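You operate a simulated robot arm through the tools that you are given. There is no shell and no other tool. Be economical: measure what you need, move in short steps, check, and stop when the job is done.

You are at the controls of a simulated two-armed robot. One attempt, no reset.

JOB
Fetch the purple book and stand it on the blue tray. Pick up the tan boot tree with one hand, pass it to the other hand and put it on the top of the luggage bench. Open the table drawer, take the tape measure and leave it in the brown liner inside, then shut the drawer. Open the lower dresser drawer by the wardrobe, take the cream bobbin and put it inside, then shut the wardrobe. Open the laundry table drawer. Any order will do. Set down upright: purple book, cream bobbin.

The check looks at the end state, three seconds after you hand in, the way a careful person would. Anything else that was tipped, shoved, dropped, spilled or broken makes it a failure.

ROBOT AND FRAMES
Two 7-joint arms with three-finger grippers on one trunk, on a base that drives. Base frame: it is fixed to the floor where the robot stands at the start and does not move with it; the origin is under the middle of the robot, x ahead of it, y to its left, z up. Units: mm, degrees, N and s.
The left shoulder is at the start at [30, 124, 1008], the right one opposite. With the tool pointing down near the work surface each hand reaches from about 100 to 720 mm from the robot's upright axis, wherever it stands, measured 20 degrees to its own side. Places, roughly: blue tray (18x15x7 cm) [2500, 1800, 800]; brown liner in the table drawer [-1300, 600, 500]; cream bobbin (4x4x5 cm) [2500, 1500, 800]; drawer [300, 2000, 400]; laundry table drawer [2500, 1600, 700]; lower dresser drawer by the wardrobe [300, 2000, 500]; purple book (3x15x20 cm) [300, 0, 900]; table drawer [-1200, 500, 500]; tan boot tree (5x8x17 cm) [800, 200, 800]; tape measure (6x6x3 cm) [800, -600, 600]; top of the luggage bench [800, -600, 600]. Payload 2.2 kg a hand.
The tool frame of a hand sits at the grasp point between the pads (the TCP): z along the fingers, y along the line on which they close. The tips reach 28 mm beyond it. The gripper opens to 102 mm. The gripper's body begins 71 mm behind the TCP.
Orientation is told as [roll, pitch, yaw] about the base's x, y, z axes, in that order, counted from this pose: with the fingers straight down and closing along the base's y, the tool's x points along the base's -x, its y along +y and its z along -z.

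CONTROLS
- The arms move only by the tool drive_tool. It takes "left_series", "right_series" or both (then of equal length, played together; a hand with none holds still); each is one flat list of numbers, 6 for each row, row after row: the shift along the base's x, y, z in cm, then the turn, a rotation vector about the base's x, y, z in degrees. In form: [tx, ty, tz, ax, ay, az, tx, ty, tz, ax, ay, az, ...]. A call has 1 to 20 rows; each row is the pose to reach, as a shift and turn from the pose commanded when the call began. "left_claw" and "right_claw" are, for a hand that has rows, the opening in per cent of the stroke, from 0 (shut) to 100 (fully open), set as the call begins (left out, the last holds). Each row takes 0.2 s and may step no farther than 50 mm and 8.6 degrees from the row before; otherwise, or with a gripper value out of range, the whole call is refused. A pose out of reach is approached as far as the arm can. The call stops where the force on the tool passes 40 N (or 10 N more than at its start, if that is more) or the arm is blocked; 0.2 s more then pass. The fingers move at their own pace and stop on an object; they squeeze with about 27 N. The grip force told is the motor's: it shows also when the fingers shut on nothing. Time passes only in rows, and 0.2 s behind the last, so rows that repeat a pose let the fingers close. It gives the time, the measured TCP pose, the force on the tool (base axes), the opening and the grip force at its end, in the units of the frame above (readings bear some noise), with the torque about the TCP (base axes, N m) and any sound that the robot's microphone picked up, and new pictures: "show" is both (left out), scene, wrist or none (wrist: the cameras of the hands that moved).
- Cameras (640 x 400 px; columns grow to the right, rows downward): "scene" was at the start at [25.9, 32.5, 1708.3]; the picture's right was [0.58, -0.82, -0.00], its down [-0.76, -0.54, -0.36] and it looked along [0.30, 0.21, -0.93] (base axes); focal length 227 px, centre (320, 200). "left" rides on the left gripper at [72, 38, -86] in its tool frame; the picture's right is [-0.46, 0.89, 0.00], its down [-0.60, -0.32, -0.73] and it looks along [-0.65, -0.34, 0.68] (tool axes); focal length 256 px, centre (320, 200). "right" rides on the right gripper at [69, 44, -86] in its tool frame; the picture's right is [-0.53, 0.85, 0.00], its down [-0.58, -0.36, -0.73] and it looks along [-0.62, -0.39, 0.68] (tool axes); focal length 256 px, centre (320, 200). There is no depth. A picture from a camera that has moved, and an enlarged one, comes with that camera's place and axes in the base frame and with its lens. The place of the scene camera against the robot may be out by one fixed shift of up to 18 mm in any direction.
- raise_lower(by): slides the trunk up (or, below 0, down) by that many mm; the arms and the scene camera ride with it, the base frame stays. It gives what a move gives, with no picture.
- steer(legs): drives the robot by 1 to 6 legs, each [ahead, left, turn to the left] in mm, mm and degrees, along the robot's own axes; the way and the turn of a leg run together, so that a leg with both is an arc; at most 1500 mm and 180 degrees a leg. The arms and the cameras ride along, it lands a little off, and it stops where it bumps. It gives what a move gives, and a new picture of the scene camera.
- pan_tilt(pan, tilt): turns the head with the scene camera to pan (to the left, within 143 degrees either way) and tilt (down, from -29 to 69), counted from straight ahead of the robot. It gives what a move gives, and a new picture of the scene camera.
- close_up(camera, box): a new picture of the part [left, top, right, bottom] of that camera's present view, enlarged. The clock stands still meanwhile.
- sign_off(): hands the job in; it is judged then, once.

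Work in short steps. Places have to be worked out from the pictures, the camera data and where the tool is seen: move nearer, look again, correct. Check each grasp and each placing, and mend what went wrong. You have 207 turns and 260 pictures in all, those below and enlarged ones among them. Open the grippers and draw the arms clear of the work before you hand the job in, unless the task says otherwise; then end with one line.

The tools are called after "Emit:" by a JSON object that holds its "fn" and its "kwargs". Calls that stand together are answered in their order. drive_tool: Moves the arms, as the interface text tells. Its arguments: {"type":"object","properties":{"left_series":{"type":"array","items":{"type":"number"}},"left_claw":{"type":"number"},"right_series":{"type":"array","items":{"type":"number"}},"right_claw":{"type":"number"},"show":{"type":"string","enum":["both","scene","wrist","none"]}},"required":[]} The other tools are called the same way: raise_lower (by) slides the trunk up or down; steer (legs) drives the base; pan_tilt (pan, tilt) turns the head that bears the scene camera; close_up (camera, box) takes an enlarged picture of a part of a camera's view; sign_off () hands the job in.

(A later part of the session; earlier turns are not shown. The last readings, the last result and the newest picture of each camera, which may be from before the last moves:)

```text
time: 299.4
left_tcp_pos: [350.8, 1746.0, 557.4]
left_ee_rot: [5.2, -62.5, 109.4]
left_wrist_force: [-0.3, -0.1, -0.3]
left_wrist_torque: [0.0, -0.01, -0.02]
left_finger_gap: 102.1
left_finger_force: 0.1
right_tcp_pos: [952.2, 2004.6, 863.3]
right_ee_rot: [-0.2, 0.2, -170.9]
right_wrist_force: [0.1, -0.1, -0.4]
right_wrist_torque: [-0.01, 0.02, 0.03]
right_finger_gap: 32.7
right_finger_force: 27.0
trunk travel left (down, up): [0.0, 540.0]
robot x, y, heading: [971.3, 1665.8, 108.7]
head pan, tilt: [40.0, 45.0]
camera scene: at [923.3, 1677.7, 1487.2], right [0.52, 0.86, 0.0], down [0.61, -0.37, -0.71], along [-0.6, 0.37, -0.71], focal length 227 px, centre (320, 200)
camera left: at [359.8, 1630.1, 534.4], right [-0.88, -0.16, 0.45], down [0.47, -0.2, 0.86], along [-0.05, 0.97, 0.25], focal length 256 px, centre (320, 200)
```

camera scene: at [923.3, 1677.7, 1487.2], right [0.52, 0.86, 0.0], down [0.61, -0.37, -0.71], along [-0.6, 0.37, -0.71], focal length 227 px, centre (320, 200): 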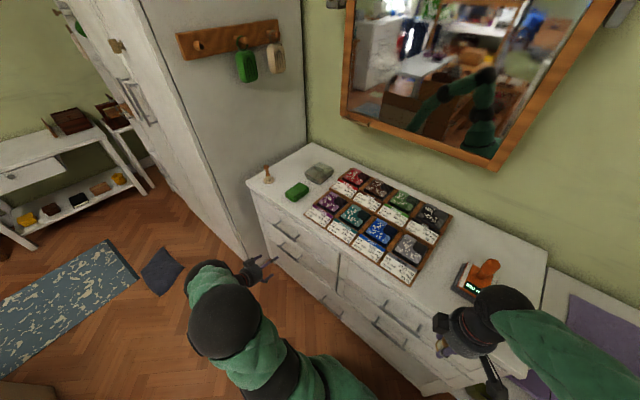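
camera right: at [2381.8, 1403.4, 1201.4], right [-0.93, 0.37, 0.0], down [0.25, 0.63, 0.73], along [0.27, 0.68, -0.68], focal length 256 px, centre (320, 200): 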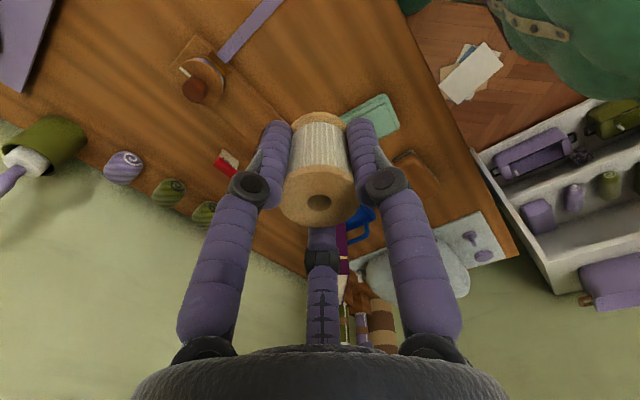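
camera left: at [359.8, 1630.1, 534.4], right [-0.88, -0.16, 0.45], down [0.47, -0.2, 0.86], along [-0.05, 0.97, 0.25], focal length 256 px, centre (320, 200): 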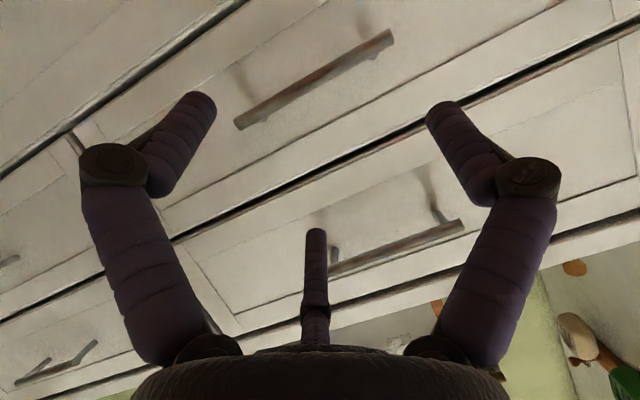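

Handles clear: lower one ≈(304,1868,500), upper ≈ z 680. Roll the hand 28° (two digits above, one below) and approach to ~70 mm.

Emit:
{"fn": "drive_tool", "kwargs": {"left_series": [-0.5, 1, -0.5, -2.1, 5.9, -3.2, -1, 2, -1, -4.2, 11.7, -6.5, -1.5, 3, -1.5, -6.2, 17.6, -9.7, -2, 4, -1.5, -8.3, 23.4, -12.9, -2.5, 5, -1.5, -8.3, 23.4, -12.9, -2.5, 5, -1.5, -8.3, 23.4, -12.9], "left_claw": 80, "show": "wrist"}}

```text
time: 300.8
left_tcp_pos: [261.3, 1785.8, 544.9]
left_ee_rot: [46.7, -51.8, 60.6]
left_wrist_force: [0.6, -0.2, 0.2]
left_wrist_torque: [-0.02, -0.01, -0.05]
left_finger_gap: 81.3
left_finger_force: 0.0
left hand out of reach, approached as far as the arm can: row 2, 3, 4, 5, 6
right_tcp_pos: [952.9, 2004.4, 862.9]
right_ee_rot: [-0.2, 0.1, -170.9]
right_wrist_force: [-0.5, -0.2, -0.5]
right_wrist_torque: [-0.01, 0.0, 0.01]
right_finger_gap: 32.6
right_finger_force: 26.9
trunk travel left (down, up): [0.0, 540.0]
robot x, y, heading: [971.4, 1661.3, 108.6]
head pan, tilt: [40.0, 45.0]
camera left: at [237.9, 1669.0, 541.3], right [-0.64, 0.11, 0.76], down [0.73, -0.23, 0.64], along [0.24, 0.97, 0.07], focal length 256 px, centre (320, 200)
```

left: 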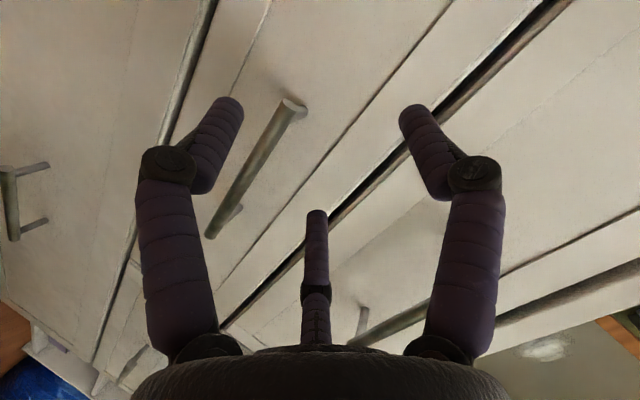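

That roll direction hits a limit; roll the other way instead (one digit above, two below).

Emit:
{"fn": "drive_tool", "kwargs": {"left_series": [0, 0, 0, 2.2, -6.3, 3.5, 0, 0, 0, 4.4, -12.6, 6.9, 0, 0, 0, 6.6, -18.8, 10.4, 0, 0, 0, 8.9, -25.1, 13.9, 0, 0, 0, 11.1, -31.4, 17.3, 0, 0, 0, 13.3, -37.7, 20.8, 0, 0, 0, 15.5, -43.9, 24.2, 0, 0, 0, 17.7, -50.2, 27.7, 0, 0, 0, 17.7, -50.2, 27.7], "show": "wrist"}}

```text
time: 302.8
left_tcp_pos: [262.5, 1783.3, 545.2]
left_ee_rot: [-40.4, -48.8, 163.1]
left_wrist_force: [0.0, 0.2, 0.6]
left_wrist_torque: [0.02, 0.0, 0.0]
left_finger_gap: 81.6
left_finger_force: 0.0
right_tcp_pos: [952.9, 2004.6, 862.7]
right_ee_rot: [-0.2, 0.1, -171.0]
right_wrist_force: [-0.4, 0.0, -0.7]
right_wrist_torque: [-0.02, 0.0, -0.01]
right_finger_gap: 32.7
right_finger_force: 27.2
trunk travel left (down, up): [0.0, 540.0]
robot x, y, heading: [972.6, 1666.1, 108.7]
head pan, tilt: [40.0, 45.0]
camera left: at [312.3, 1679.5, 518.4], right [-0.9, -0.43, -0.03], down [0.1, -0.27, 0.96], along [-0.42, 0.86, 0.29], focal length 256 px, centre (320, 200)
```

left: 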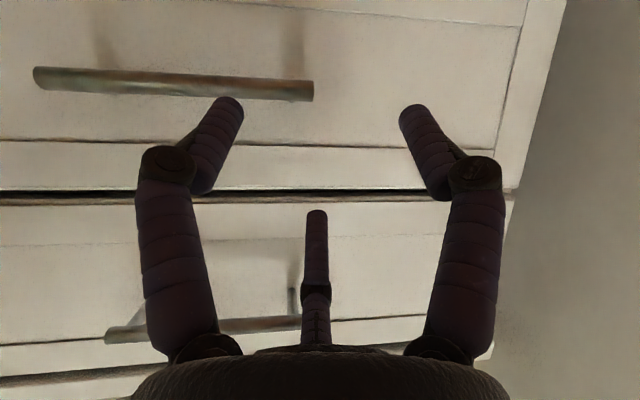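

Orientation is good now. Shift to line up with the bar centre (≈(313,1848,500)), 60 mm short.

Emit:
{"fn": "drive_tool", "kwargs": {"left_series": [2.6, 0.2, -0.6, 0, 0, 0, 5.2, 0.4, -1.2, 0, 0, 0, 7.7, 0.6, -1.7, 0, 0, 0, 7.7, 0.6, -1.7, 0, 0, 0], "show": "wrist"}}

```text
time: 303.8
left_tcp_pos: [340.1, 1789.8, 529.1]
left_ee_rot: [-40.3, -48.7, 163.0]
left_wrist_force: [0.4, 0.6, 0.1]
left_wrist_torque: [0.01, 0.01, -0.02]
left_finger_gap: 81.7
left_finger_force: 0.1
right_tcp_pos: [952.3, 2003.9, 864.4]
right_ee_rot: [-0.1, 0.1, -170.9]
right_wrist_force: [-0.1, 0.8, -0.3]
right_wrist_torque: [0.03, 0.0, -0.01]
right_finger_gap: 32.7
right_finger_force: 26.8
trunk travel left (down, up): [0.0, 540.0]
robot x, y, heading: [975.1, 1664.9, 108.7]
head pan, tilt: [40.0, 45.0]
camera left: at [390.2, 1685.3, 501.3], right [-0.9, -0.43, -0.03], down [0.1, -0.27, 0.96], along [-0.42, 0.86, 0.29], focal length 256 px, centre (320, 200)
```

left: 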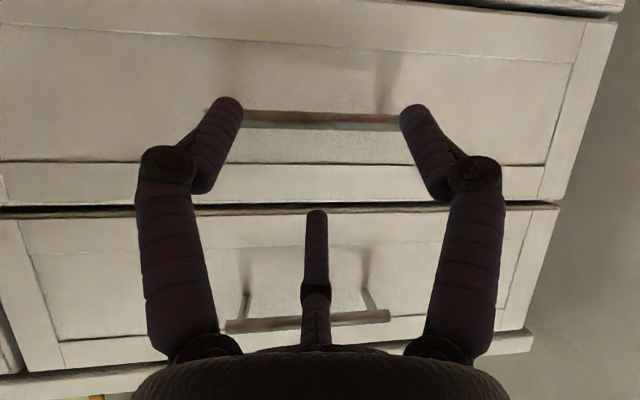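

Bar is centred. Advance 30 mm along the finger direction and check.

Emit:
{"fn": "drive_tool", "kwargs": {"left_series": [-0.55, 1.2, -0.75, 0, 0, 0, -1.1, 2.4, -1.5, 0, 0, 0, -1.1, 2.4, -1.5, 0, 0, 0], "show": "wrist"}}

```text
time: 304.6
left_tcp_pos: [327.4, 1814.4, 513.5]
left_ee_rot: [-40.3, -48.7, 162.9]
left_wrist_force: [-0.6, -0.1, -1.0]
left_wrist_torque: [0.02, -0.04, 0.01]
left_finger_gap: 81.5
left_finger_force: 0.1
right_tcp_pos: [951.5, 2004.2, 863.5]
right_ee_rot: [-0.2, 0.1, -171.0]
right_wrist_force: [0.0, -0.4, 0.2]
right_wrist_torque: [0.01, -0.01, 0.01]
right_finger_gap: 32.7
right_finger_force: 27.5
trunk travel left (down, up): [0.0, 540.0]
robot x, y, heading: [971.8, 1666.4, 109.0]
head pan, tilt: [40.0, 45.0]
camera left: at [378.2, 1709.6, 486.6], right [-0.9, -0.43, -0.03], down [0.1, -0.27, 0.96], along [-0.42, 0.86, 0.29], focal length 256 px, centre (320, 200)
```

left: 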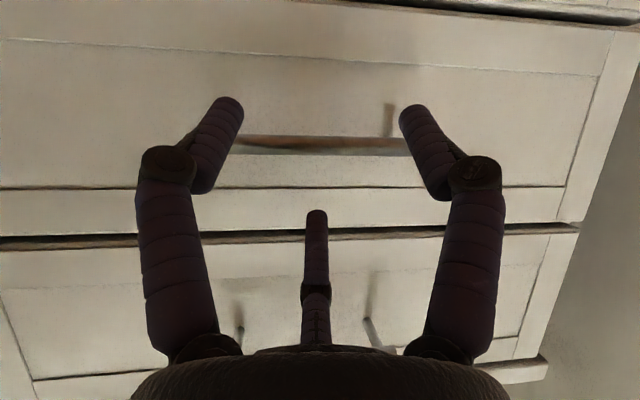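

Bar triangulated at (320,1836,499). Advance ~17 mm and 8 mm lower, then close.

Emit:
{"fn": "drive_tool", "kwargs": {"left_series": [0.1, -0.2, -0.6, 0, 0, 0, -0.2, 0.4, -1.1, 0, 0, 0, -0.45, 1, -1.55, 0, 0, 0, -0.45, 1, -1.55, 0, 0, 0], "show": "wrist"}}

Emit:
{"fn": "drive_tool", "kwargs": {"left_series": [0, 0, 0, 0, 0, 0, 0, 0, 0, 0, 0, 0, 0, 0, 0, 0, 0, 0], "left_claw": 0, "show": "wrist"}}

```text
time: 305.6
left_tcp_pos: [323.2, 1823.7, 498.5]
left_ee_rot: [-40.4, -48.7, 163.0]
left_wrist_force: [0.0, -0.3, 0.6]
left_wrist_torque: [-0.03, -0.01, 0.0]
left_finger_gap: 81.7
left_finger_force: 0.0
right_tcp_pos: [952.9, 2004.3, 863.3]
right_ee_rot: [-0.3, 0.0, -170.9]
right_wrist_force: [-0.4, 0.4, -0.9]
right_wrist_torque: [-0.01, 0.0, 0.01]
right_finger_gap: 32.8
right_finger_force: 27.3
trunk travel left (down, up): [0.0, 540.0]
robot x, y, heading: [973.5, 1659.4, 108.8]
head pan, tilt: [40.0, 45.0]
camera left: at [374.1, 1719.1, 471.2], right [-0.9, -0.43, -0.03], down [0.1, -0.27, 0.96], along [-0.42, 0.86, 0.29], focal length 256 px, centre (320, 200)
```

left: 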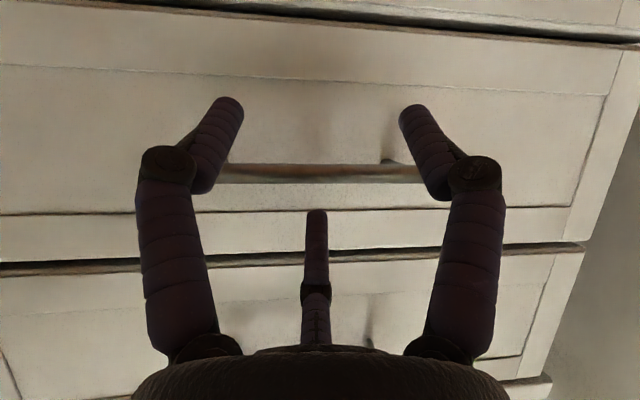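

```text
time: 306.2
left_tcp_pos: [321.3, 1828.3, 509.8]
left_ee_rot: [-41.6, -50.1, 163.3]
left_wrist_force: [10.5, 1.5, 26.7]
left_wrist_torque: [0.62, 0.2, -0.86]
left_finger_gap: 20.0
left_finger_force: 26.8
right_tcp_pos: [954.6, 2004.0, 863.7]
right_ee_rot: [-0.3, -0.1, -170.8]
right_wrist_force: [0.7, -0.4, 0.2]
right_wrist_torque: [0.02, -0.01, -0.02]
right_finger_gap: 32.7
right_finger_force: 26.9
trunk travel left (down, up): [0.0, 540.0]
robot x, y, heading: [977.2, 1664.2, 108.8]
head pan, tilt: [40.0, 45.0]
stopped in row 2 (left hand): the force on the tool passed its limit at 51 N (the readings are from after the stop); the commanded pose is now the measured one
camera left: at [368.8, 1724.4, 479.7], right [-0.91, -0.42, -0.02], down [0.12, -0.29, 0.95], along [-0.4, 0.86, 0.31], focal length 256 px, centre (320, 200)
```

left: 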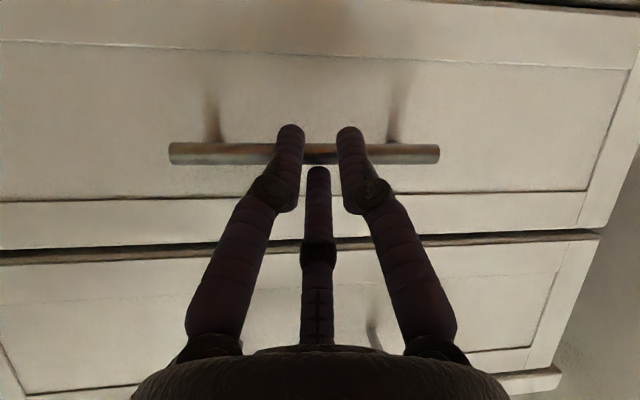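

Gripped (20 mm). Pull outward along the dresser normal.

Emit:
{"fn": "drive_tool", "kwargs": {"left_series": [0.3, -0.9, 0, 0, 0, 0, 0.8, -2.4, 0, 0, 0, 0, 1.6, -4.7, 0, 0, 0, 0, 2.4, -7.1, 0, 0, 0, 0, 3.2, -9.5, 0, 0, 0, 0, 3.2, -9.5, 0, 0, 0, 0], "show": "both"}}

```text
time: 306.7
left_tcp_pos: [323.7, 1816.5, 509.9]
left_ee_rot: [-41.7, -50.4, 163.0]
left_wrist_force: [5.9, 3.2, 15.2]
left_wrist_torque: [0.34, 0.22, -0.74]
left_finger_gap: 20.1
left_finger_force: 27.3
right_tcp_pos: [953.7, 2004.5, 863.3]
right_ee_rot: [-0.2, 0.0, -170.9]
right_wrist_force: [0.1, 0.3, -0.5]
right_wrist_torque: [0.0, 0.0, -0.01]
right_finger_gap: 32.7
right_finger_force: 27.2
trunk travel left (down, up): [0.0, 540.0]
robot x, y, heading: [973.5, 1661.4, 108.7]
head pan, tilt: [40.0, 45.0]
stopped in row 2 (left hand): the force on the tool passed its limit at 41 N (the readings are from after the stop); the commanded pose is now the measured one
camera scene: at [925.5, 1678.2, 1487.1], right [0.52, 0.85, 0.0], down [0.6, -0.37, -0.71], along [-0.61, 0.37, -0.71], focal length 227 px, centre (320, 200)
camera left: at [372.3, 1711.0, 479.1], right [-0.91, -0.41, -0.02], down [0.12, -0.3, 0.95], along [-0.4, 0.86, 0.32], focal length 256 px, centre (320, 200)
```

scene: 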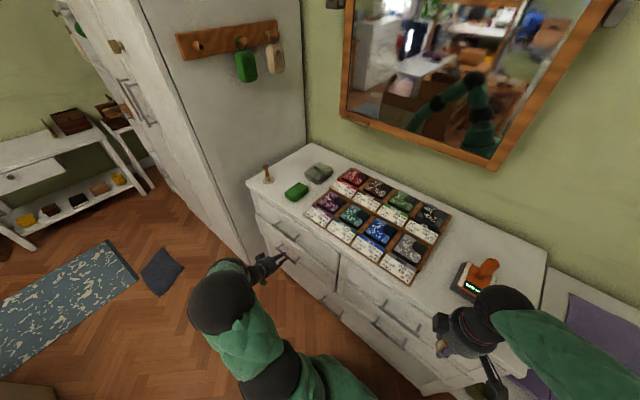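
left: 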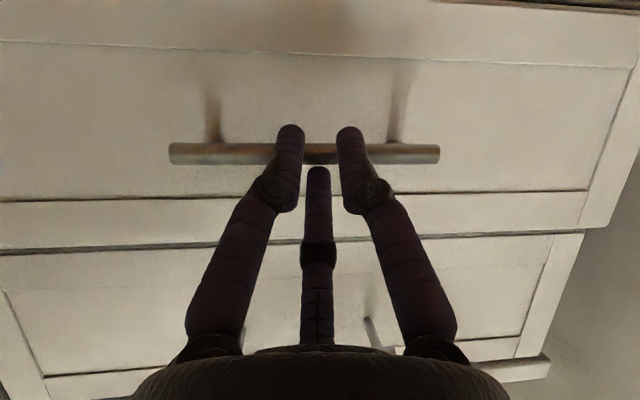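

It moved 12 mm with the bar still in hand. Relieve the vertical load a bit and keep pulling.

Emit:
{"fn": "drive_tool", "kwargs": {"left_series": [0, 0, 0.3, 0, 0, 0, 0.3, -0.9, 0.3, 0, 0, 0, 0.8, -2.4, 0.3, 0, 0, 0, 1.6, -4.7, 0.3, 0, 0, 0, 2.4, -7.1, 0.3, 0, 0, 0, 3.2, -9.5, 0.3, 0, 0, 0, 3.2, -9.5, 0.3, 0, 0, 0], "show": "both"}}

```text
time: 308.3
left_tcp_pos: [357.3, 1719.0, 510.2]
left_ee_rot: [-41.5, -50.1, 163.1]
left_wrist_force: [5.4, 1.1, 4.3]
left_wrist_torque: [-0.04, 0.47, 0.01]
left_finger_gap: 20.3
left_finger_force: 27.4
right_tcp_pos: [952.8, 2004.9, 863.5]
right_ee_rot: [-0.2, 0.0, -170.9]
right_wrist_force: [0.6, 0.4, -0.4]
right_wrist_torque: [0.0, 0.0, 0.0]
right_finger_gap: 32.5
right_finger_force: 26.8
trunk travel left (down, up): [0.0, 540.0]
robot x, y, heading: [975.0, 1666.8, 108.8]
head pan, tilt: [40.0, 45.0]
camera scene: at [924.5, 1677.9, 1487.2], right [0.52, 0.86, 0.0], down [0.6, -0.37, -0.71], along [-0.6, 0.37, -0.71], focal length 227 px, centre (320, 200)
camera left: at [404.6, 1613.9, 479.9], right [-0.91, -0.42, -0.02], down [0.11, -0.29, 0.95], along [-0.4, 0.86, 0.31], focal length 256 px, centre (320, 200)
```

scene: 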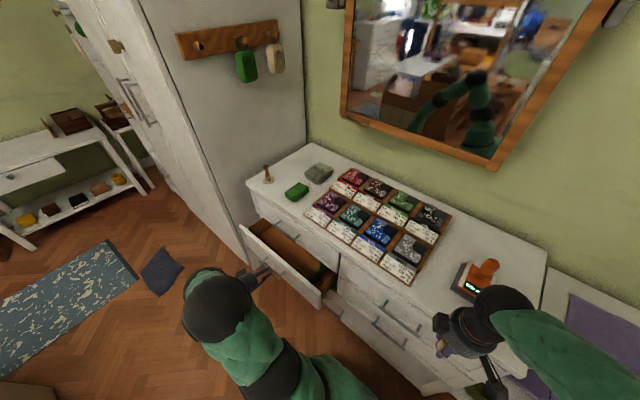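
left: 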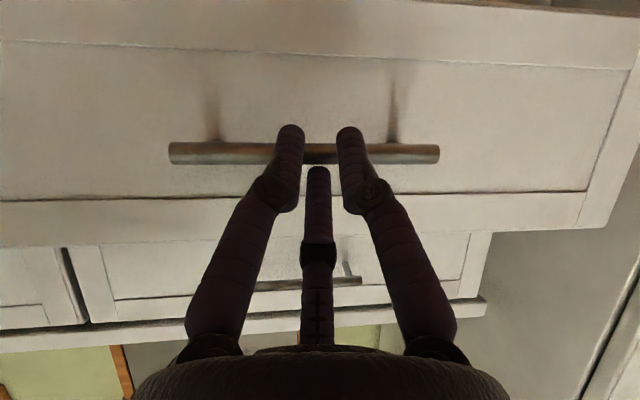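

Opening well (~11 cm). Pull 10 cm more.

Emit:
{"fn": "drive_tool", "kwargs": {"left_series": [0.7, -2.2, 0, 0, 0, 0, 1.5, -4.4, 0, 0, 0, 0, 2.2, -6.6, 0, 0, 0, 0, 3, -8.8, 0, 0, 0, 0, 3.6, -10.5, 0, 0, 0, 0, 3.6, -10.5, 0, 0, 0, 0], "show": "scene"}}

Emit:
{"fn": "close_up", "kwargs": {"camera": "scene", "box": [210, 180, 370, 320]}}

```text
time: 309.7
left_tcp_pos: [390.4, 1613.8, 508.7]
left_ee_rot: [-41.3, -50.3, 163.2]
left_wrist_force: [-14.7, -4.9, -0.7]
left_wrist_torque: [-0.25, 0.64, 0.4]
left_finger_gap: 19.5
left_finger_force: 26.7
right_tcp_pos: [951.8, 2004.8, 862.8]
right_ee_rot: [-0.1, 0.0, -170.8]
right_wrist_force: [-0.2, -0.5, 0.3]
right_wrist_torque: [0.0, 0.0, -0.02]
right_finger_gap: 32.7
right_finger_force: 27.3
trunk travel left (down, up): [0.0, 540.0]
robot x, y, heading: [976.7, 1663.5, 108.8]
head pan, tilt: [40.0, 45.0]
camera scene: at [922.7, 1677.5, 1487.1], right [0.52, 0.86, 0.0], down [0.61, -0.37, -0.71], along [-0.6, 0.37, -0.71], focal length 227 px, centre (320, 200)
```

scene: 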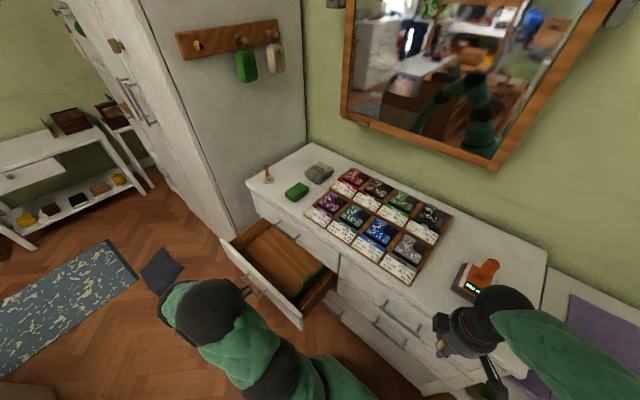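

```text
2.86 times, centred on (290, 250) of scene
camera zoom: at [922.7, 1677.5, 1487.1], right [0.52, 0.86, 0.0], down [0.61, -0.37, -0.71], along [-0.6, 0.37, -0.71], focal length 650 px, centre (406, 57)
```

zoom: 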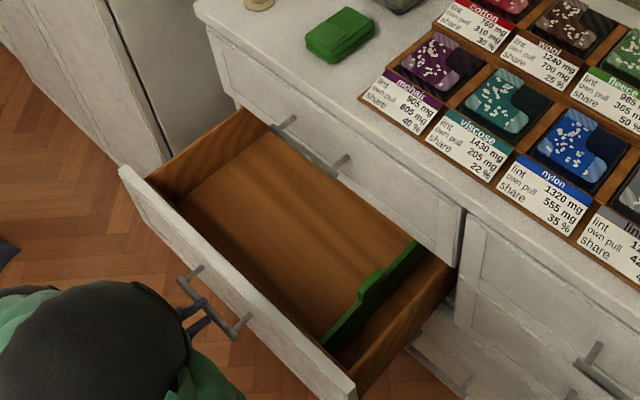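

Drawer open ~22 cm, with a free wooden compartment. The right hand can't reach from here, so release the handle, back off, and unwind the left wrist the way it came.

Emit:
{"fn": "drive_tool", "kwargs": {"left_series": [0, 0, 0, 0, 0, 0, 0, 0, 0, 0, 0, 0, 0.7, -1.6, 1, 0, 0, 0, 1.4, -3.1, 2, 0, 0, 0, 2.2, -4.7, 3, 0, 0, 0], "left_claw": 75, "show": "wrist"}}

```text
time: 310.9
left_tcp_pos: [415.9, 1565.9, 540.0]
left_ee_rot: [-41.5, -50.1, 163.1]
left_wrist_force: [0.3, 0.0, 0.1]
left_wrist_torque: [-0.02, -0.01, 0.0]
left_finger_gap: 76.5
left_finger_force: 0.1
right_tcp_pos: [954.0, 2003.5, 863.1]
right_ee_rot: [-0.2, 0.1, -170.9]
right_wrist_force: [-0.4, -0.2, -1.0]
right_wrist_torque: [0.0, 0.0, -0.01]
right_finger_gap: 32.6
right_finger_force: 27.2
trunk travel left (down, up): [0.0, 540.0]
robot x, y, heading: [973.1, 1667.2, 108.9]
head pan, tilt: [40.0, 45.0]
camera left: at [463.3, 1462.4, 510.7], right [-0.91, -0.42, -0.02], down [0.11, -0.29, 0.95], along [-0.4, 0.86, 0.31], focal length 256 px, centre (320, 200)
```

left: 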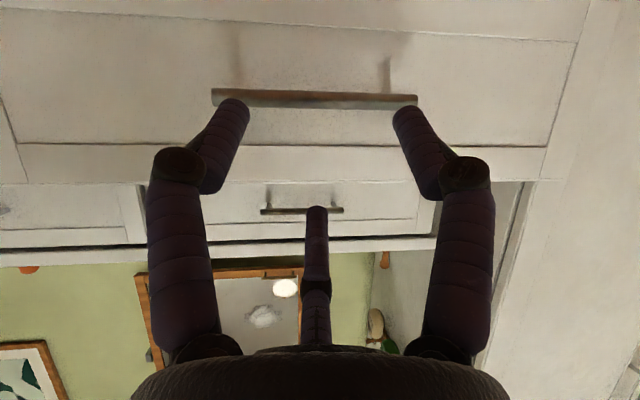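

Emit:
{"fn": "drive_tool", "kwargs": {"left_series": [-0.5, -1, 2, -2.9, 6.3, -4, -1, -2, 4, -5.7, 12.6, -8, -1.5, -2, 6, -8.6, 18.9, -12.1, -2, -2, 8, -11.5, 25.2, -16.1, -2, -2, 8, -11.5, 25.2, -16.1], "left_claw": 100, "show": "none"}}

Emit:
{"fn": "drive_tool", "kwargs": {"left_series": [-0.5, 0, 2, -6.3, -2.1, 0, -1, 0, 4, -12.6, -4.3, 0, -1.5, 0, 7, -18.9, -6.4, 0, -2, 1, 10, -25.2, -8.5, 0, -2, 2, 13, -31.6, -10.7, 0, -2, 4, 17, -37.9, -12.8, 0, -2, 6, 21, -44.2, -14.9, 0, -2, 8, 25, -50.5, -17.1, 0, -2, 10, 28, -56.8, -19.2, 0, -2, 10, 28, -56.8, -19.2, 0], "show": "scene"}}

```text
time: 312.1
left_tcp_pos: [393.6, 1547.6, 620.6]
left_ee_rot: [4.9, -60.6, 107.6]
left_wrist_force: [-0.1, -0.3, -0.3]
left_wrist_torque: [-0.02, -0.02, -0.02]
left_finger_gap: 101.9
left_finger_force: 0.0
right_tcp_pos: [953.0, 2005.1, 863.9]
right_ee_rot: [-0.3, 0.1, -170.7]
right_wrist_force: [0.5, -0.3, 0.0]
right_wrist_torque: [0.02, 0.0, -0.04]
right_finger_gap: 32.6
right_finger_force: 27.2
trunk travel left (down, up): [0.0, 540.0]
robot x, y, heading: [972.7, 1664.7, 108.8]
head pan, tilt: [40.0, 45.0]
```

```text
time: 314.3
left_tcp_pos: [373.9, 1647.6, 902.1]
left_ee_rot: [4.0, -0.7, 108.2]
left_wrist_force: [0.4, -0.2, -0.8]
left_wrist_torque: [-0.01, 0.01, 0.02]
left_finger_gap: 102.1
left_finger_force: 0.0
right_tcp_pos: [952.2, 2004.9, 863.0]
right_ee_rot: [-0.2, 0.0, -170.9]
right_wrist_force: [-0.1, -0.3, 0.0]
right_wrist_torque: [0.01, 0.0, 0.02]
right_finger_gap: 32.5
right_finger_force: 26.7
trunk travel left (down, up): [0.0, 540.0]
robot x, y, heading: [975.4, 1662.6, 108.8]
head pan, tilt: [40.0, 45.0]
camera scene: at [923.8, 1678.0, 1487.1], right [0.52, 0.86, 0.0], down [0.6, -0.37, -0.71], along [-0.6, 0.37, -0.71], focal length 227 px, centre (320, 200)
```

scene: 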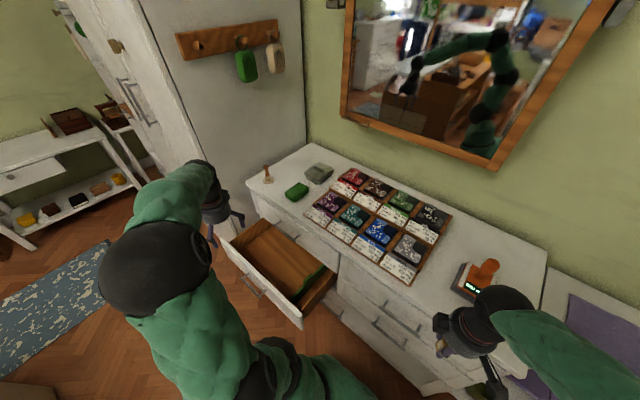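

Tuck the left hand in, then drive to stand in front of the open drawer.

Emit:
{"fn": "drive_tool", "kwargs": {"left_series": [4, 1, 1, 0, 0, 0, 8, 2.5, 2, 0, 0, 0, 12, 4, 2, 0, 0, 0, 16, 5.5, 2, 0, 0, 0, 20, 7, 2, 0, 0, 0, 24, 8.5, 2, 0, 0, 0], "show": "none"}}

Emit:
{"fn": "steer", "kwargs": {"legs": [[0, 200, 0], [-149, 245, 0], [-59, 299, 0]]}}

Emit:
{"fn": "pan_tilt", "kwargs": {"pan": 0, "tilt": 50}}

```text
time: 315.7
left_tcp_pos: [613.2, 1730.2, 920.0]
left_ee_rot: [4.0, -0.8, 108.2]
left_wrist_force: [-0.6, 1.2, 0.2]
left_wrist_torque: [0.01, -0.02, 0.01]
left_finger_gap: 102.2
left_finger_force: 0.1
right_tcp_pos: [953.2, 2004.7, 863.0]
right_ee_rot: [-0.3, 0.1, -170.9]
right_wrist_force: [-0.8, 0.1, -0.8]
right_wrist_torque: [0.01, 0.01, -0.01]
right_finger_gap: 32.6
right_finger_force: 26.8
trunk travel left (down, up): [0.0, 540.0]
robot x, y, heading: [974.8, 1665.8, 108.8]
head pan, tilt: [40.0, 45.0]
```

```text
time: 320.5
left_tcp_pos: [-23.2, 1303.2, 919.7]
left_ee_rot: [4.0, -0.8, 108.3]
left_wrist_force: [-0.8, 1.0, -0.5]
left_wrist_torque: [0.01, -0.01, 0.02]
left_finger_gap: 102.0
left_finger_force: 0.1
right_tcp_pos: [318.1, 1575.6, 864.3]
right_ee_rot: [-0.2, 0.1, -171.1]
right_wrist_force: [0.7, 0.3, -0.5]
right_wrist_torque: [0.03, 0.03, -0.01]
right_finger_gap: 32.8
right_finger_force: 27.2
trunk travel left (down, up): [0.0, 540.0]
robot x, y, heading: [336.7, 1237.3, 108.9]
head pan, tilt: [40.0, 45.0]
camera scene: at [288.3, 1249.3, 1487.1], right [0.52, 0.85, 0.0], down [0.6, -0.37, -0.71], along [-0.6, 0.37, -0.71], focal length 227 px, centre (320, 200)
```

scene: 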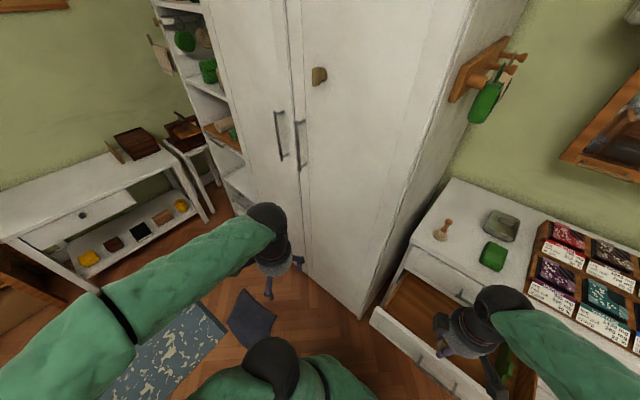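

```text
time: 321.6
left_tcp_pos: [-21.8, 1303.9, 921.2]
left_ee_rot: [4.0, -0.8, 108.2]
left_wrist_force: [-0.2, 0.6, 0.6]
left_wrist_torque: [-0.01, -0.01, -0.01]
left_finger_gap: 101.9
left_finger_force: 0.1
right_tcp_pos: [317.5, 1576.0, 863.1]
right_ee_rot: [-0.2, 0.1, -171.0]
right_wrist_force: [-0.7, 0.4, 0.1]
right_wrist_torque: [-0.04, 0.03, 0.01]
right_finger_gap: 32.9
right_finger_force: 27.5
trunk travel left (down, up): [0.0, 540.0]
robot x, y, heading: [338.2, 1236.1, 108.6]
head pan, tilt: [0.0, 50.0]
camera scene: at [333.6, 1280.3, 1480.2], right [0.95, 0.32, 0.0], down [0.25, -0.73, -0.64], along [-0.21, 0.61, -0.77], focal length 227 px, centre (320, 200)
```

scene: 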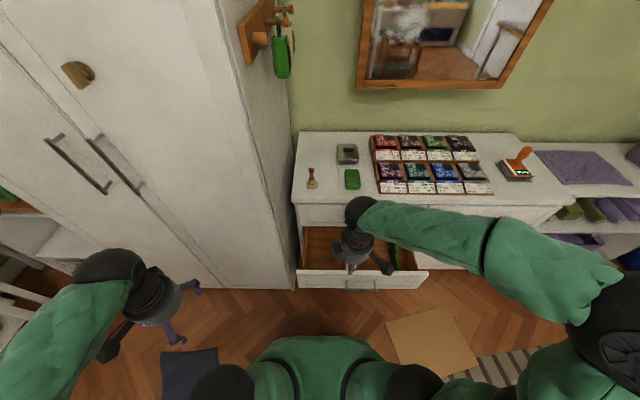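

Now in front of the drawer. Move the bobbin over the free compartment, (305,1746), and lower to z≈600.

Emit:
{"fn": "drive_tool", "kwargs": {"right_series": [-0.3, 4, -1, 0, 0, 0, -0.6, 8, -3, 0, 0, 0, -0.9, 12, -6, 0, 0, 0, -1.2, 15, -9, 0, 0, 0, -1.2, 17, -13, 0, 0, 0, -1.2, 17, -17.5, 0, 0, 0, -1.2, 17, -22, 0, 0, 0, -1.2, 17, -26, 0, 0, 0, -1.2, 17, -26, 0, 0, 0], "show": "both"}}

Emit:
{"fn": "close_up", "kwargs": {"camera": "scene", "box": [280, 180, 450, 300]}}

```text
time: 323.6
left_tcp_pos: [-21.7, 1303.5, 920.4]
left_ee_rot: [4.0, -0.8, 108.2]
left_wrist_force: [-0.9, 0.2, 0.0]
left_wrist_torque: [0.0, -0.02, -0.01]
left_finger_gap: 101.9
left_finger_force: 0.0
right_tcp_pos: [304.4, 1745.9, 604.2]
right_ee_rot: [-0.1, -0.1, -170.9]
right_wrist_force: [0.0, -0.4, -0.9]
right_wrist_torque: [-0.02, 0.04, -0.05]
right_finger_gap: 32.5
right_finger_force: 27.1
trunk travel left (down, up): [0.0, 540.0]
robot x, y, heading: [339.4, 1234.8, 108.6]
head pan, tilt: [0.0, 50.0]
camera scene: at [333.7, 1280.5, 1480.2], right [0.95, 0.32, 0.0], down [0.25, -0.73, -0.64], along [-0.21, 0.61, -0.77], focal length 227 px, centre (320, 200)
camera right: at [380.5, 1713.1, 691.3], right [-0.4, -0.92, 0.0], down [-0.63, 0.27, 0.73], along [-0.67, 0.29, -0.68], focal length 256 px, centre (320, 200)
```

scene: 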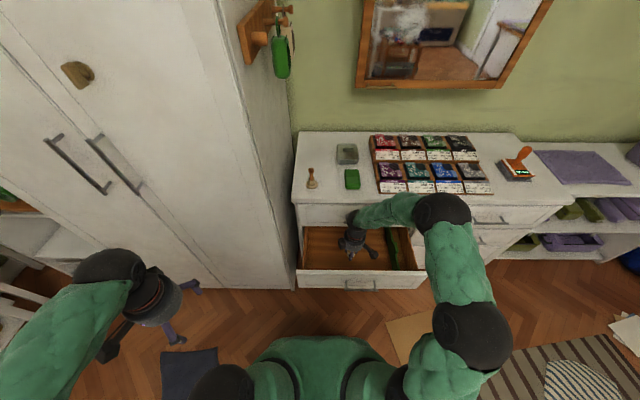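
right: 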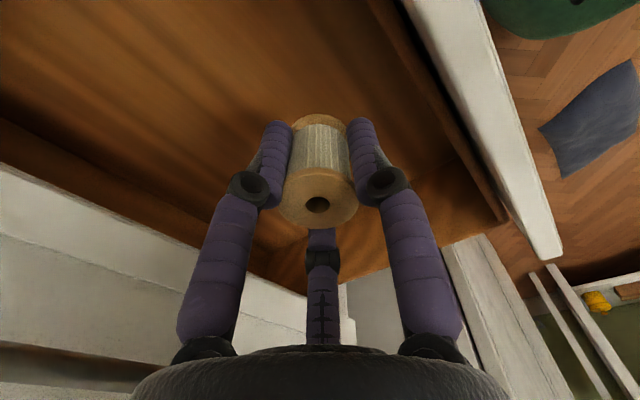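

```text
3.33 times, centred on (365, 240) of scene
camera zoom: at [333.7, 1280.5, 1480.2], right [0.95, 0.32, 0.0], down [0.25, -0.73, -0.64], along [-0.21, 0.61, -0.77], focal length 758 px, centre (170, 67)
```

zoom: 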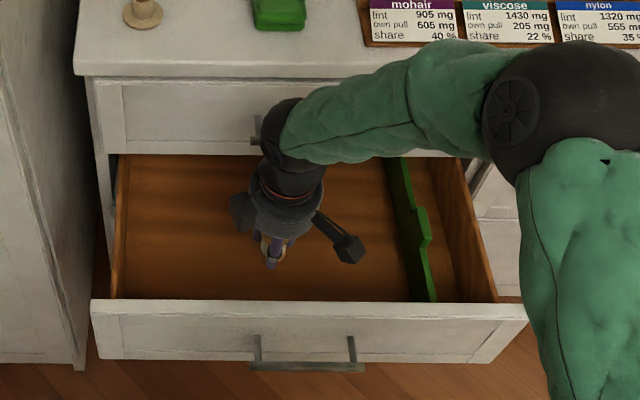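

Free space around. Lower slowly to the drawer floor.

Emit:
{"fn": "drive_tool", "kwargs": {"right_series": [0, 0, -3, 0, 0, 0, 0, 0, -6, 0, 0, 0, 0, 0, -8, 0, 0, 0, 0, 0, -9, 0, 0, 0, 0, 0, -10, 0, 0, 0, 0, 0, -10.6, 0, 0, 0, 0, 0, -11.2, 0, 0, 0], "show": "wrist"}}

```text
time: 325.2
left_tcp_pos: [-22.2, 1302.1, 920.9]
left_ee_rot: [4.0, -0.8, 108.2]
left_wrist_force: [0.0, 0.4, 0.1]
left_wrist_torque: [0.01, 0.01, 0.0]
left_finger_gap: 102.1
left_finger_force: 0.0
right_tcp_pos: [306.9, 1749.7, 494.6]
right_ee_rot: [-0.7, 0.0, -171.1]
right_wrist_force: [-2.1, -0.2, 28.4]
right_wrist_torque: [-1.25, -2.45, -0.18]
right_finger_gap: 32.4
right_finger_force: 27.4
trunk travel left (down, up): [0.0, 540.0]
robot x, y, heading: [341.9, 1235.1, 108.2]
head pan, tilt: [0.0, 50.0]
camera right: at [381.0, 1715.5, 581.1], right [-0.4, -0.92, -0.01], down [-0.63, 0.26, 0.73], along [-0.67, 0.3, -0.68], focal length 256 px, centre (320, 200)
```

right: 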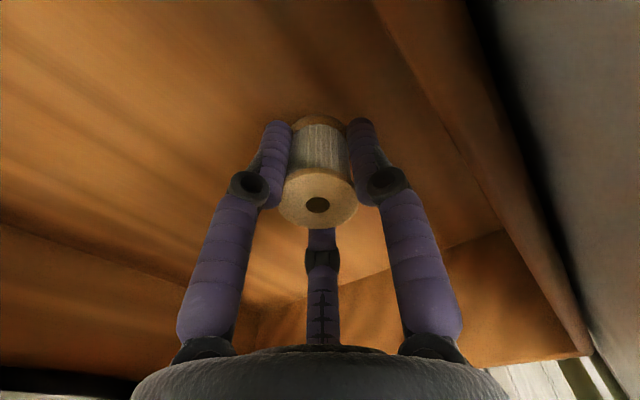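

Contact is the hand's camera on the drawer front (torque says so). Raise, turn the hand +42° so the camera points sideways, and lower again.

Emit:
{"fn": "drive_tool", "kwargs": {"right_series": [0, 0, 2.5, 0, 0, 0, 0, 0.2, 5, 0, 0, 7, 0, 0.5, 5, 0, 0, 14, 0, 0.5, 5, 0, 0, 21, 0, 0.5, 5, 0, 0, 28, 0, 0.5, 5, 0, 0, 35, 0, 0.5, 5, 0, 0, 42, 0, 0.5, 2, 0, 0, 42, 0, 0.5, 0, 0, 0, 42, 0, 0.5, -0.6, 0, 0, 42, 0, 0.5, -1.2, 0, 0, 42, 0, 0.5, -1.8, 0, 0, 42], "show": "wrist"}}

```text
time: 327.8
left_tcp_pos: [-22.1, 1303.0, 919.6]
left_ee_rot: [4.0, -0.8, 108.3]
left_wrist_force: [0.0, 0.0, -0.5]
left_wrist_torque: [0.0, -0.02, 0.0]
left_finger_gap: 102.0
left_finger_force: 0.1
right_tcp_pos: [307.5, 1751.0, 473.0]
right_ee_rot: [-0.2, 0.0, -129.1]
right_wrist_force: [-0.4, -0.2, -0.5]
right_wrist_torque: [0.01, 0.02, 0.03]
right_finger_gap: 32.7
right_finger_force: 27.1
trunk travel left (down, up): [0.0, 540.0]
robot x, y, heading: [340.8, 1235.4, 108.8]
head pan, tilt: [0.0, 50.0]
camera right: at [384.5, 1777.5, 560.0], right [0.32, -0.95, 0.0], down [-0.64, -0.22, 0.73], along [-0.69, -0.23, -0.68], focal length 256 px, centre (320, 200)
```

right: 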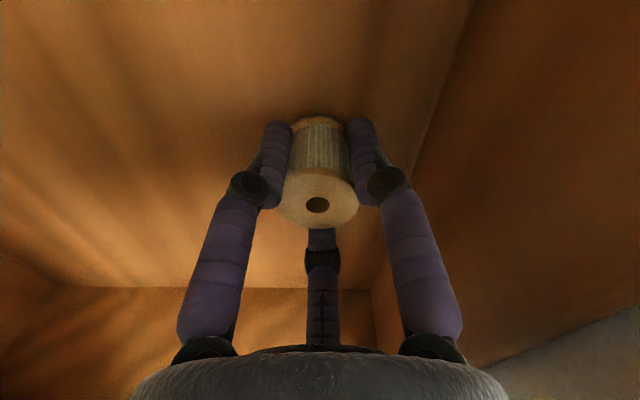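

Free now; keep lowering in small steps until contact.

Emit:
{"fn": "drive_tool", "kwargs": {"right_series": [0, 0, -0.6, 0, 0, 0, 0, 0, -1.2, 0, 0, 0, 0, 0, -1.8, 0, 0, 0, 0, 0, -2.4, 0, 0, 0, 0, 0, -2.9, 0, 0, 0, 0, 0, -3.4, 0, 0, 0, 0, 0, -3.9, 0, 0, 0, 0, 0, -4.4, 0, 0, 0], "show": "wrist"}}

```text
time: 328.6
left_tcp_pos: [-22.7, 1303.0, 920.4]
left_ee_rot: [4.0, -0.8, 108.1]
left_wrist_force: [-0.3, 1.1, 0.5]
left_wrist_torque: [-0.06, 0.0, 0.02]
left_finger_gap: 101.9
left_finger_force: 0.0
right_tcp_pos: [305.6, 1757.1, 460.5]
right_ee_rot: [-0.7, 0.6, -129.1]
right_wrist_force: [-1.8, 0.5, 11.1]
right_wrist_torque: [-0.2, -0.19, 0.08]
right_finger_gap: 32.5
right_finger_force: 26.7
trunk travel left (down, up): [0.0, 540.0]
robot x, y, heading: [337.0, 1237.4, 108.7]
head pan, tilt: [0.0, 50.0]
stopped in row 4 (right hand): the force on the tool passed its limit at 47 N (the readings are from after the stop); the commanded pose is now the measured one
camera right: at [382.6, 1782.1, 547.3], right [0.32, -0.95, -0.02], down [-0.64, -0.23, 0.73], along [-0.7, -0.22, -0.68], focal length 256 px, centre (320, 200)
```

right: 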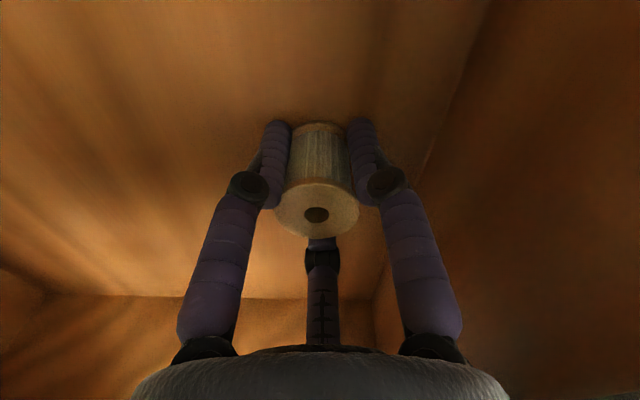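

Centred contact: bobbin on the floor of the drawer (z≈417). Ease 2 mm and open.

Emit:
{"fn": "drive_tool", "kwargs": {"right_series": [0, 0, 0.1, 0, 0, 0, 0, 0, 0.1, 0, 0, 0], "show": "none"}}

Emit:
{"fn": "drive_tool", "kwargs": {"right_series": [0, 0, 0, 0, 0, 0, 0, 0, 0, 0, 0, 0, 0, 0, 0, 0, 0, 0], "right_claw": 70, "show": "wrist"}}

```text
time: 329.2
left_tcp_pos: [-23.2, 1303.5, 919.1]
left_ee_rot: [3.9, -0.8, 108.2]
left_wrist_force: [-0.7, 0.2, 0.4]
left_wrist_torque: [-0.03, 0.01, -0.02]
left_finger_gap: 101.8
left_finger_force: 0.2
right_tcp_pos: [304.6, 1755.6, 459.5]
right_ee_rot: [-0.6, 0.3, -129.1]
right_wrist_force: [-2.0, 0.5, 7.2]
right_wrist_torque: [-0.12, -0.08, -0.08]
right_finger_gap: 32.5
right_finger_force: 26.9
trunk travel left (down, up): [0.0, 540.0]
robot x, y, heading: [341.1, 1233.8, 109.0]
head pan, tilt: [0.0, 50.0]
```

```text
time: 330.0
left_tcp_pos: [-22.6, 1302.1, 919.6]
left_ee_rot: [4.0, -0.9, 108.3]
left_wrist_force: [0.1, -0.4, -0.4]
left_wrist_torque: [-0.01, 0.04, 0.05]
left_finger_gap: 102.2
left_finger_force: 0.0
right_tcp_pos: [305.0, 1754.7, 459.0]
right_ee_rot: [-0.5, 0.3, -129.1]
right_wrist_force: [0.5, 0.1, 0.7]
right_wrist_torque: [0.03, 0.02, 0.01]
right_finger_gap: 71.3
right_finger_force: 0.1
trunk travel left (down, up): [0.0, 540.0]
robot x, y, heading: [336.0, 1234.6, 108.9]
head pan, tilt: [0.0, 50.0]
camera right: at [383.3, 1780.4, 546.9], right [0.32, -0.95, -0.01], down [-0.64, -0.23, 0.73], along [-0.7, -0.23, -0.68], focal length 256 px, centre (320, 200)
```

right: 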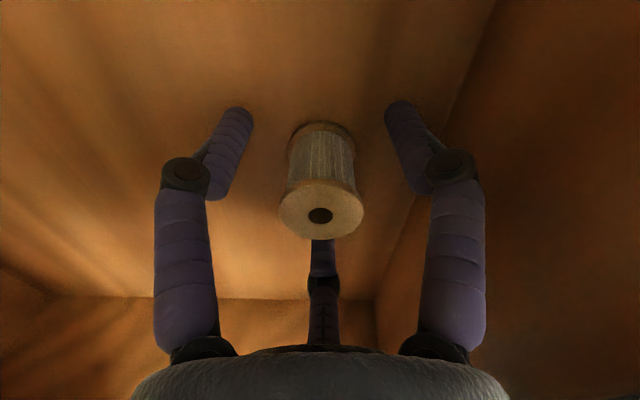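

Bobbin stands upright in the drawer. Raise the right hand straight up and out.

Emit:
{"fn": "drive_tool", "kwargs": {"right_series": [0, 0, 2, 0, 0, 0, 0, 0, 6, 0, 0, 0, 0, 0, 10.5, 0, 0, 0, 0, 0, 15, 0, 0, 0, 0, 0, 19.5, 0, 0, 0, 0, -1, 24, 0, 0, 0, 0.5, -5, 26, 0, 0, 0, 1, -9.5, 27, 0, 0, 0, 2, -14, 27, 0, 0, 0, 3, -18, 27, 0, 0, 0, 4, -22, 27, 0, 0, 0], "right_claw": 70, "show": "scene"}}

Emit:
{"fn": "close_up", "kwargs": {"camera": "scene", "box": [280, 200, 450, 300]}}

Emit:
{"fn": "close_up", "kwargs": {"camera": "scene", "box": [0, 0, 320, 300]}}

```text
time: 332.4
left_tcp_pos: [-21.7, 1303.4, 919.8]
left_ee_rot: [4.0, -0.8, 108.3]
left_wrist_force: [1.3, -0.4, -0.1]
left_wrist_torque: [0.04, -0.01, -0.03]
left_finger_gap: 101.8
left_finger_force: 0.0
right_tcp_pos: [347.2, 1534.9, 728.3]
right_ee_rot: [-0.5, 0.2, -129.1]
right_wrist_force: [1.1, 0.5, 0.7]
right_wrist_torque: [0.01, -0.04, 0.02]
right_finger_gap: 71.1
right_finger_force: 0.1
trunk travel left (down, up): [0.0, 540.0]
robot x, y, heading: [341.5, 1231.1, 108.6]
head pan, tilt: [0.0, 50.0]
camera scene: at [333.8, 1280.0, 1480.2], right [0.95, 0.32, 0.0], down [0.25, -0.73, -0.64], along [-0.21, 0.61, -0.77], focal length 227 px, centre (320, 200)
```

scene: 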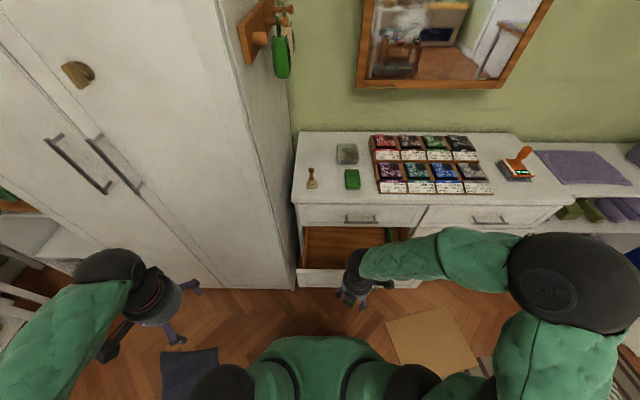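

```text
3.76 times, centred on (365, 250) of scene
camera zoom: at [333.8, 1280.0, 1480.2], right [0.95, 0.32, 0.0], down [0.25, -0.73, -0.64], along [-0.21, 0.61, -0.77], focal length 856 px, centre (151, 12)
```

zoom: 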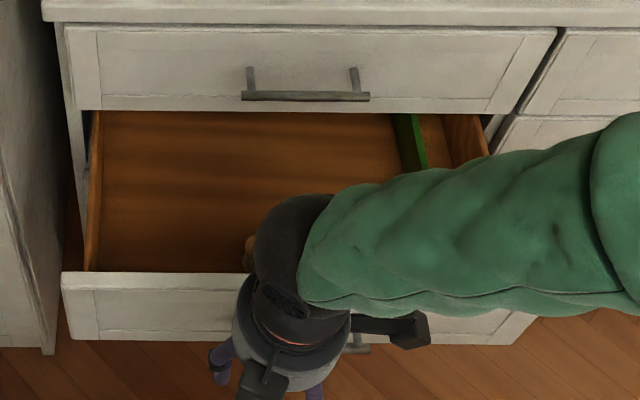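

```text
1.33 times, centred on (160, 150) of scene
camera zoom: at [333.8, 1280.0, 1480.2], right [0.95, 0.32, 0.0], down [0.25, -0.73, -0.64], along [-0.21, 0.61, -0.77], focal length 303 px, centre (533, 267)
```

zoom: 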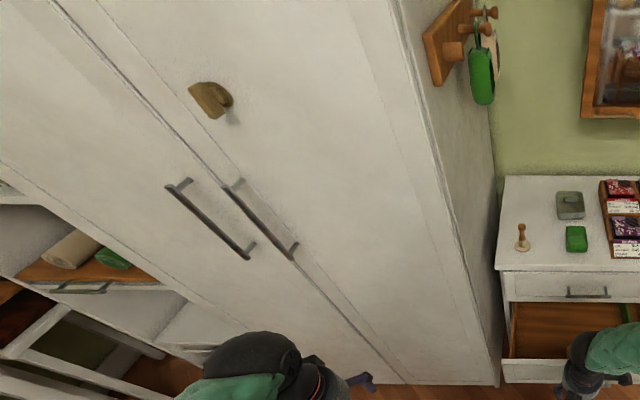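

Wardrobe doors are closed. To push the drawer shut, first turn the right hand back (−96° about z) and close its fingers.

Emit:
{"fn": "drive_tool", "kwargs": {"right_series": [0.5, -1, 0.5, 0, 0, -8, 1, -2, 1, 0, 0, -16, 1.5, -3, 1.5, 0, 0, -24, 2, -4, 2, 0, 0, -32, 2.5, -5, 2, 0, 0, -40, 3, -6, 2, 0, 0, -48, 3, -7, 2, 0, 0, -56, 3, -8, 2, 0, 0, -64, 3, -8, 2, 0, 0, -72, 3, -8, 2, 0, 0, -80, 3, -8, 2, 0, 0, -88, 3, -8, 2, 0, 0, -96, 3, -8, 2, 0, 0, -96], "right_claw": 0, "show": "scene"}}

Emit:
{"fn": "close_up", "kwargs": {"camera": "scene", "box": [280, 200, 450, 300]}}

```text
time: 334.2
left_tcp_pos: [-22.1, 1303.6, 920.6]
left_ee_rot: [4.0, -0.7, 108.1]
left_wrist_force: [1.1, -0.5, 0.4]
left_wrist_torque: [-0.01, -0.02, -0.03]
left_finger_gap: 101.8
left_finger_force: 0.0
right_tcp_pos: [373.4, 1462.1, 752.4]
right_ee_rot: [-1.3, -0.3, 168.9]
right_wrist_force: [-0.8, 0.8, 1.1]
right_wrist_torque: [-0.29, -0.24, 0.04]
right_finger_gap: 2.0
right_finger_force: 27.3
trunk travel left (down, up): [0.0, 540.0]
robot x, y, heading: [338.4, 1235.5, 108.7]
head pan, tilt: [0.0, 50.0]
stopped in row 9 (right hand): the force on the tool passed its limit at 64 N (the readings are from after the stop); the commanded pose is now the measured one
camera scene: at [333.5, 1280.4, 1480.2], right [0.95, 0.32, 0.0], down [0.25, -0.73, -0.64], along [-0.21, 0.61, -0.77], focal length 227 px, centre (320, 200)
```

scene: 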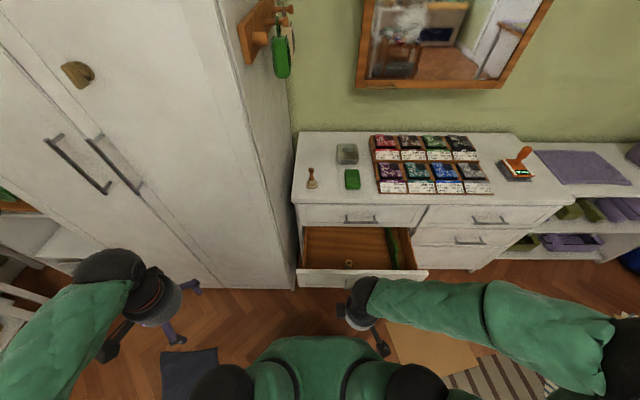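

```text
3.76 times, centred on (365, 250) of scene
camera zoom: at [333.5, 1280.4, 1480.2], right [0.95, 0.32, 0.0], down [0.25, -0.73, -0.64], along [-0.21, 0.61, -0.77], focal length 856 px, centre (151, 12)
```

zoom: 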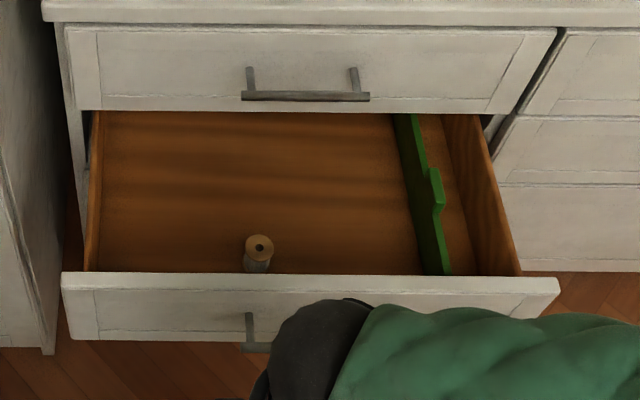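

Bobbin stands nicely. The hand bumped the robot's own body; move outward and then finish turning.

Emit:
{"fn": "drive_tool", "kwargs": {"right_series": [2, 2.5, 0.5, 0, 0, 0, 4, 5, 1, 0, 0, 0, 6, 7.5, 1, 0, 0, -7, 8, 9.5, 1, 0, 0, -14, 8.8, 10, 1, 0, 0, -21, 8.8, 10, 1, 0, 0, -28, 8.8, 10, 1, 0, 0, -34, 8.8, 10, 1, 0, 0, -34], "right_claw": 0, "show": "scene"}}

```text
time: 336.0
left_tcp_pos: [-22.1, 1303.1, 921.1]
left_ee_rot: [4.1, -0.8, 108.2]
left_wrist_force: [-0.8, 0.1, 1.0]
left_wrist_torque: [-0.02, -0.03, 0.02]
left_finger_gap: 102.2
left_finger_force: 0.0
right_tcp_pos: [460.3, 1561.4, 762.8]
right_ee_rot: [-1.3, -0.4, 134.9]
right_wrist_force: [-0.8, 0.3, -0.3]
right_wrist_torque: [0.04, 0.01, 0.0]
right_finger_gap: 2.2
right_finger_force: 27.7
trunk travel left (down, up): [0.0, 540.0]
robot x, y, heading: [338.1, 1232.4, 108.6]
head pan, tilt: [0.0, 50.0]
camera scene: at [333.7, 1280.2, 1480.2], right [0.95, 0.32, 0.0], down [0.25, -0.73, -0.64], along [-0.21, 0.61, -0.77], focal length 227 px, centre (320, 200)
```

scene: 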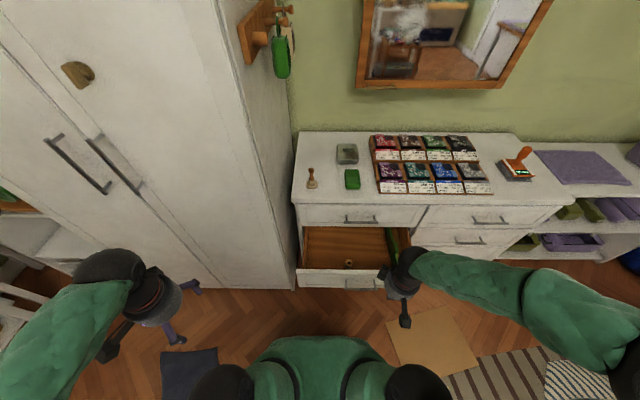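

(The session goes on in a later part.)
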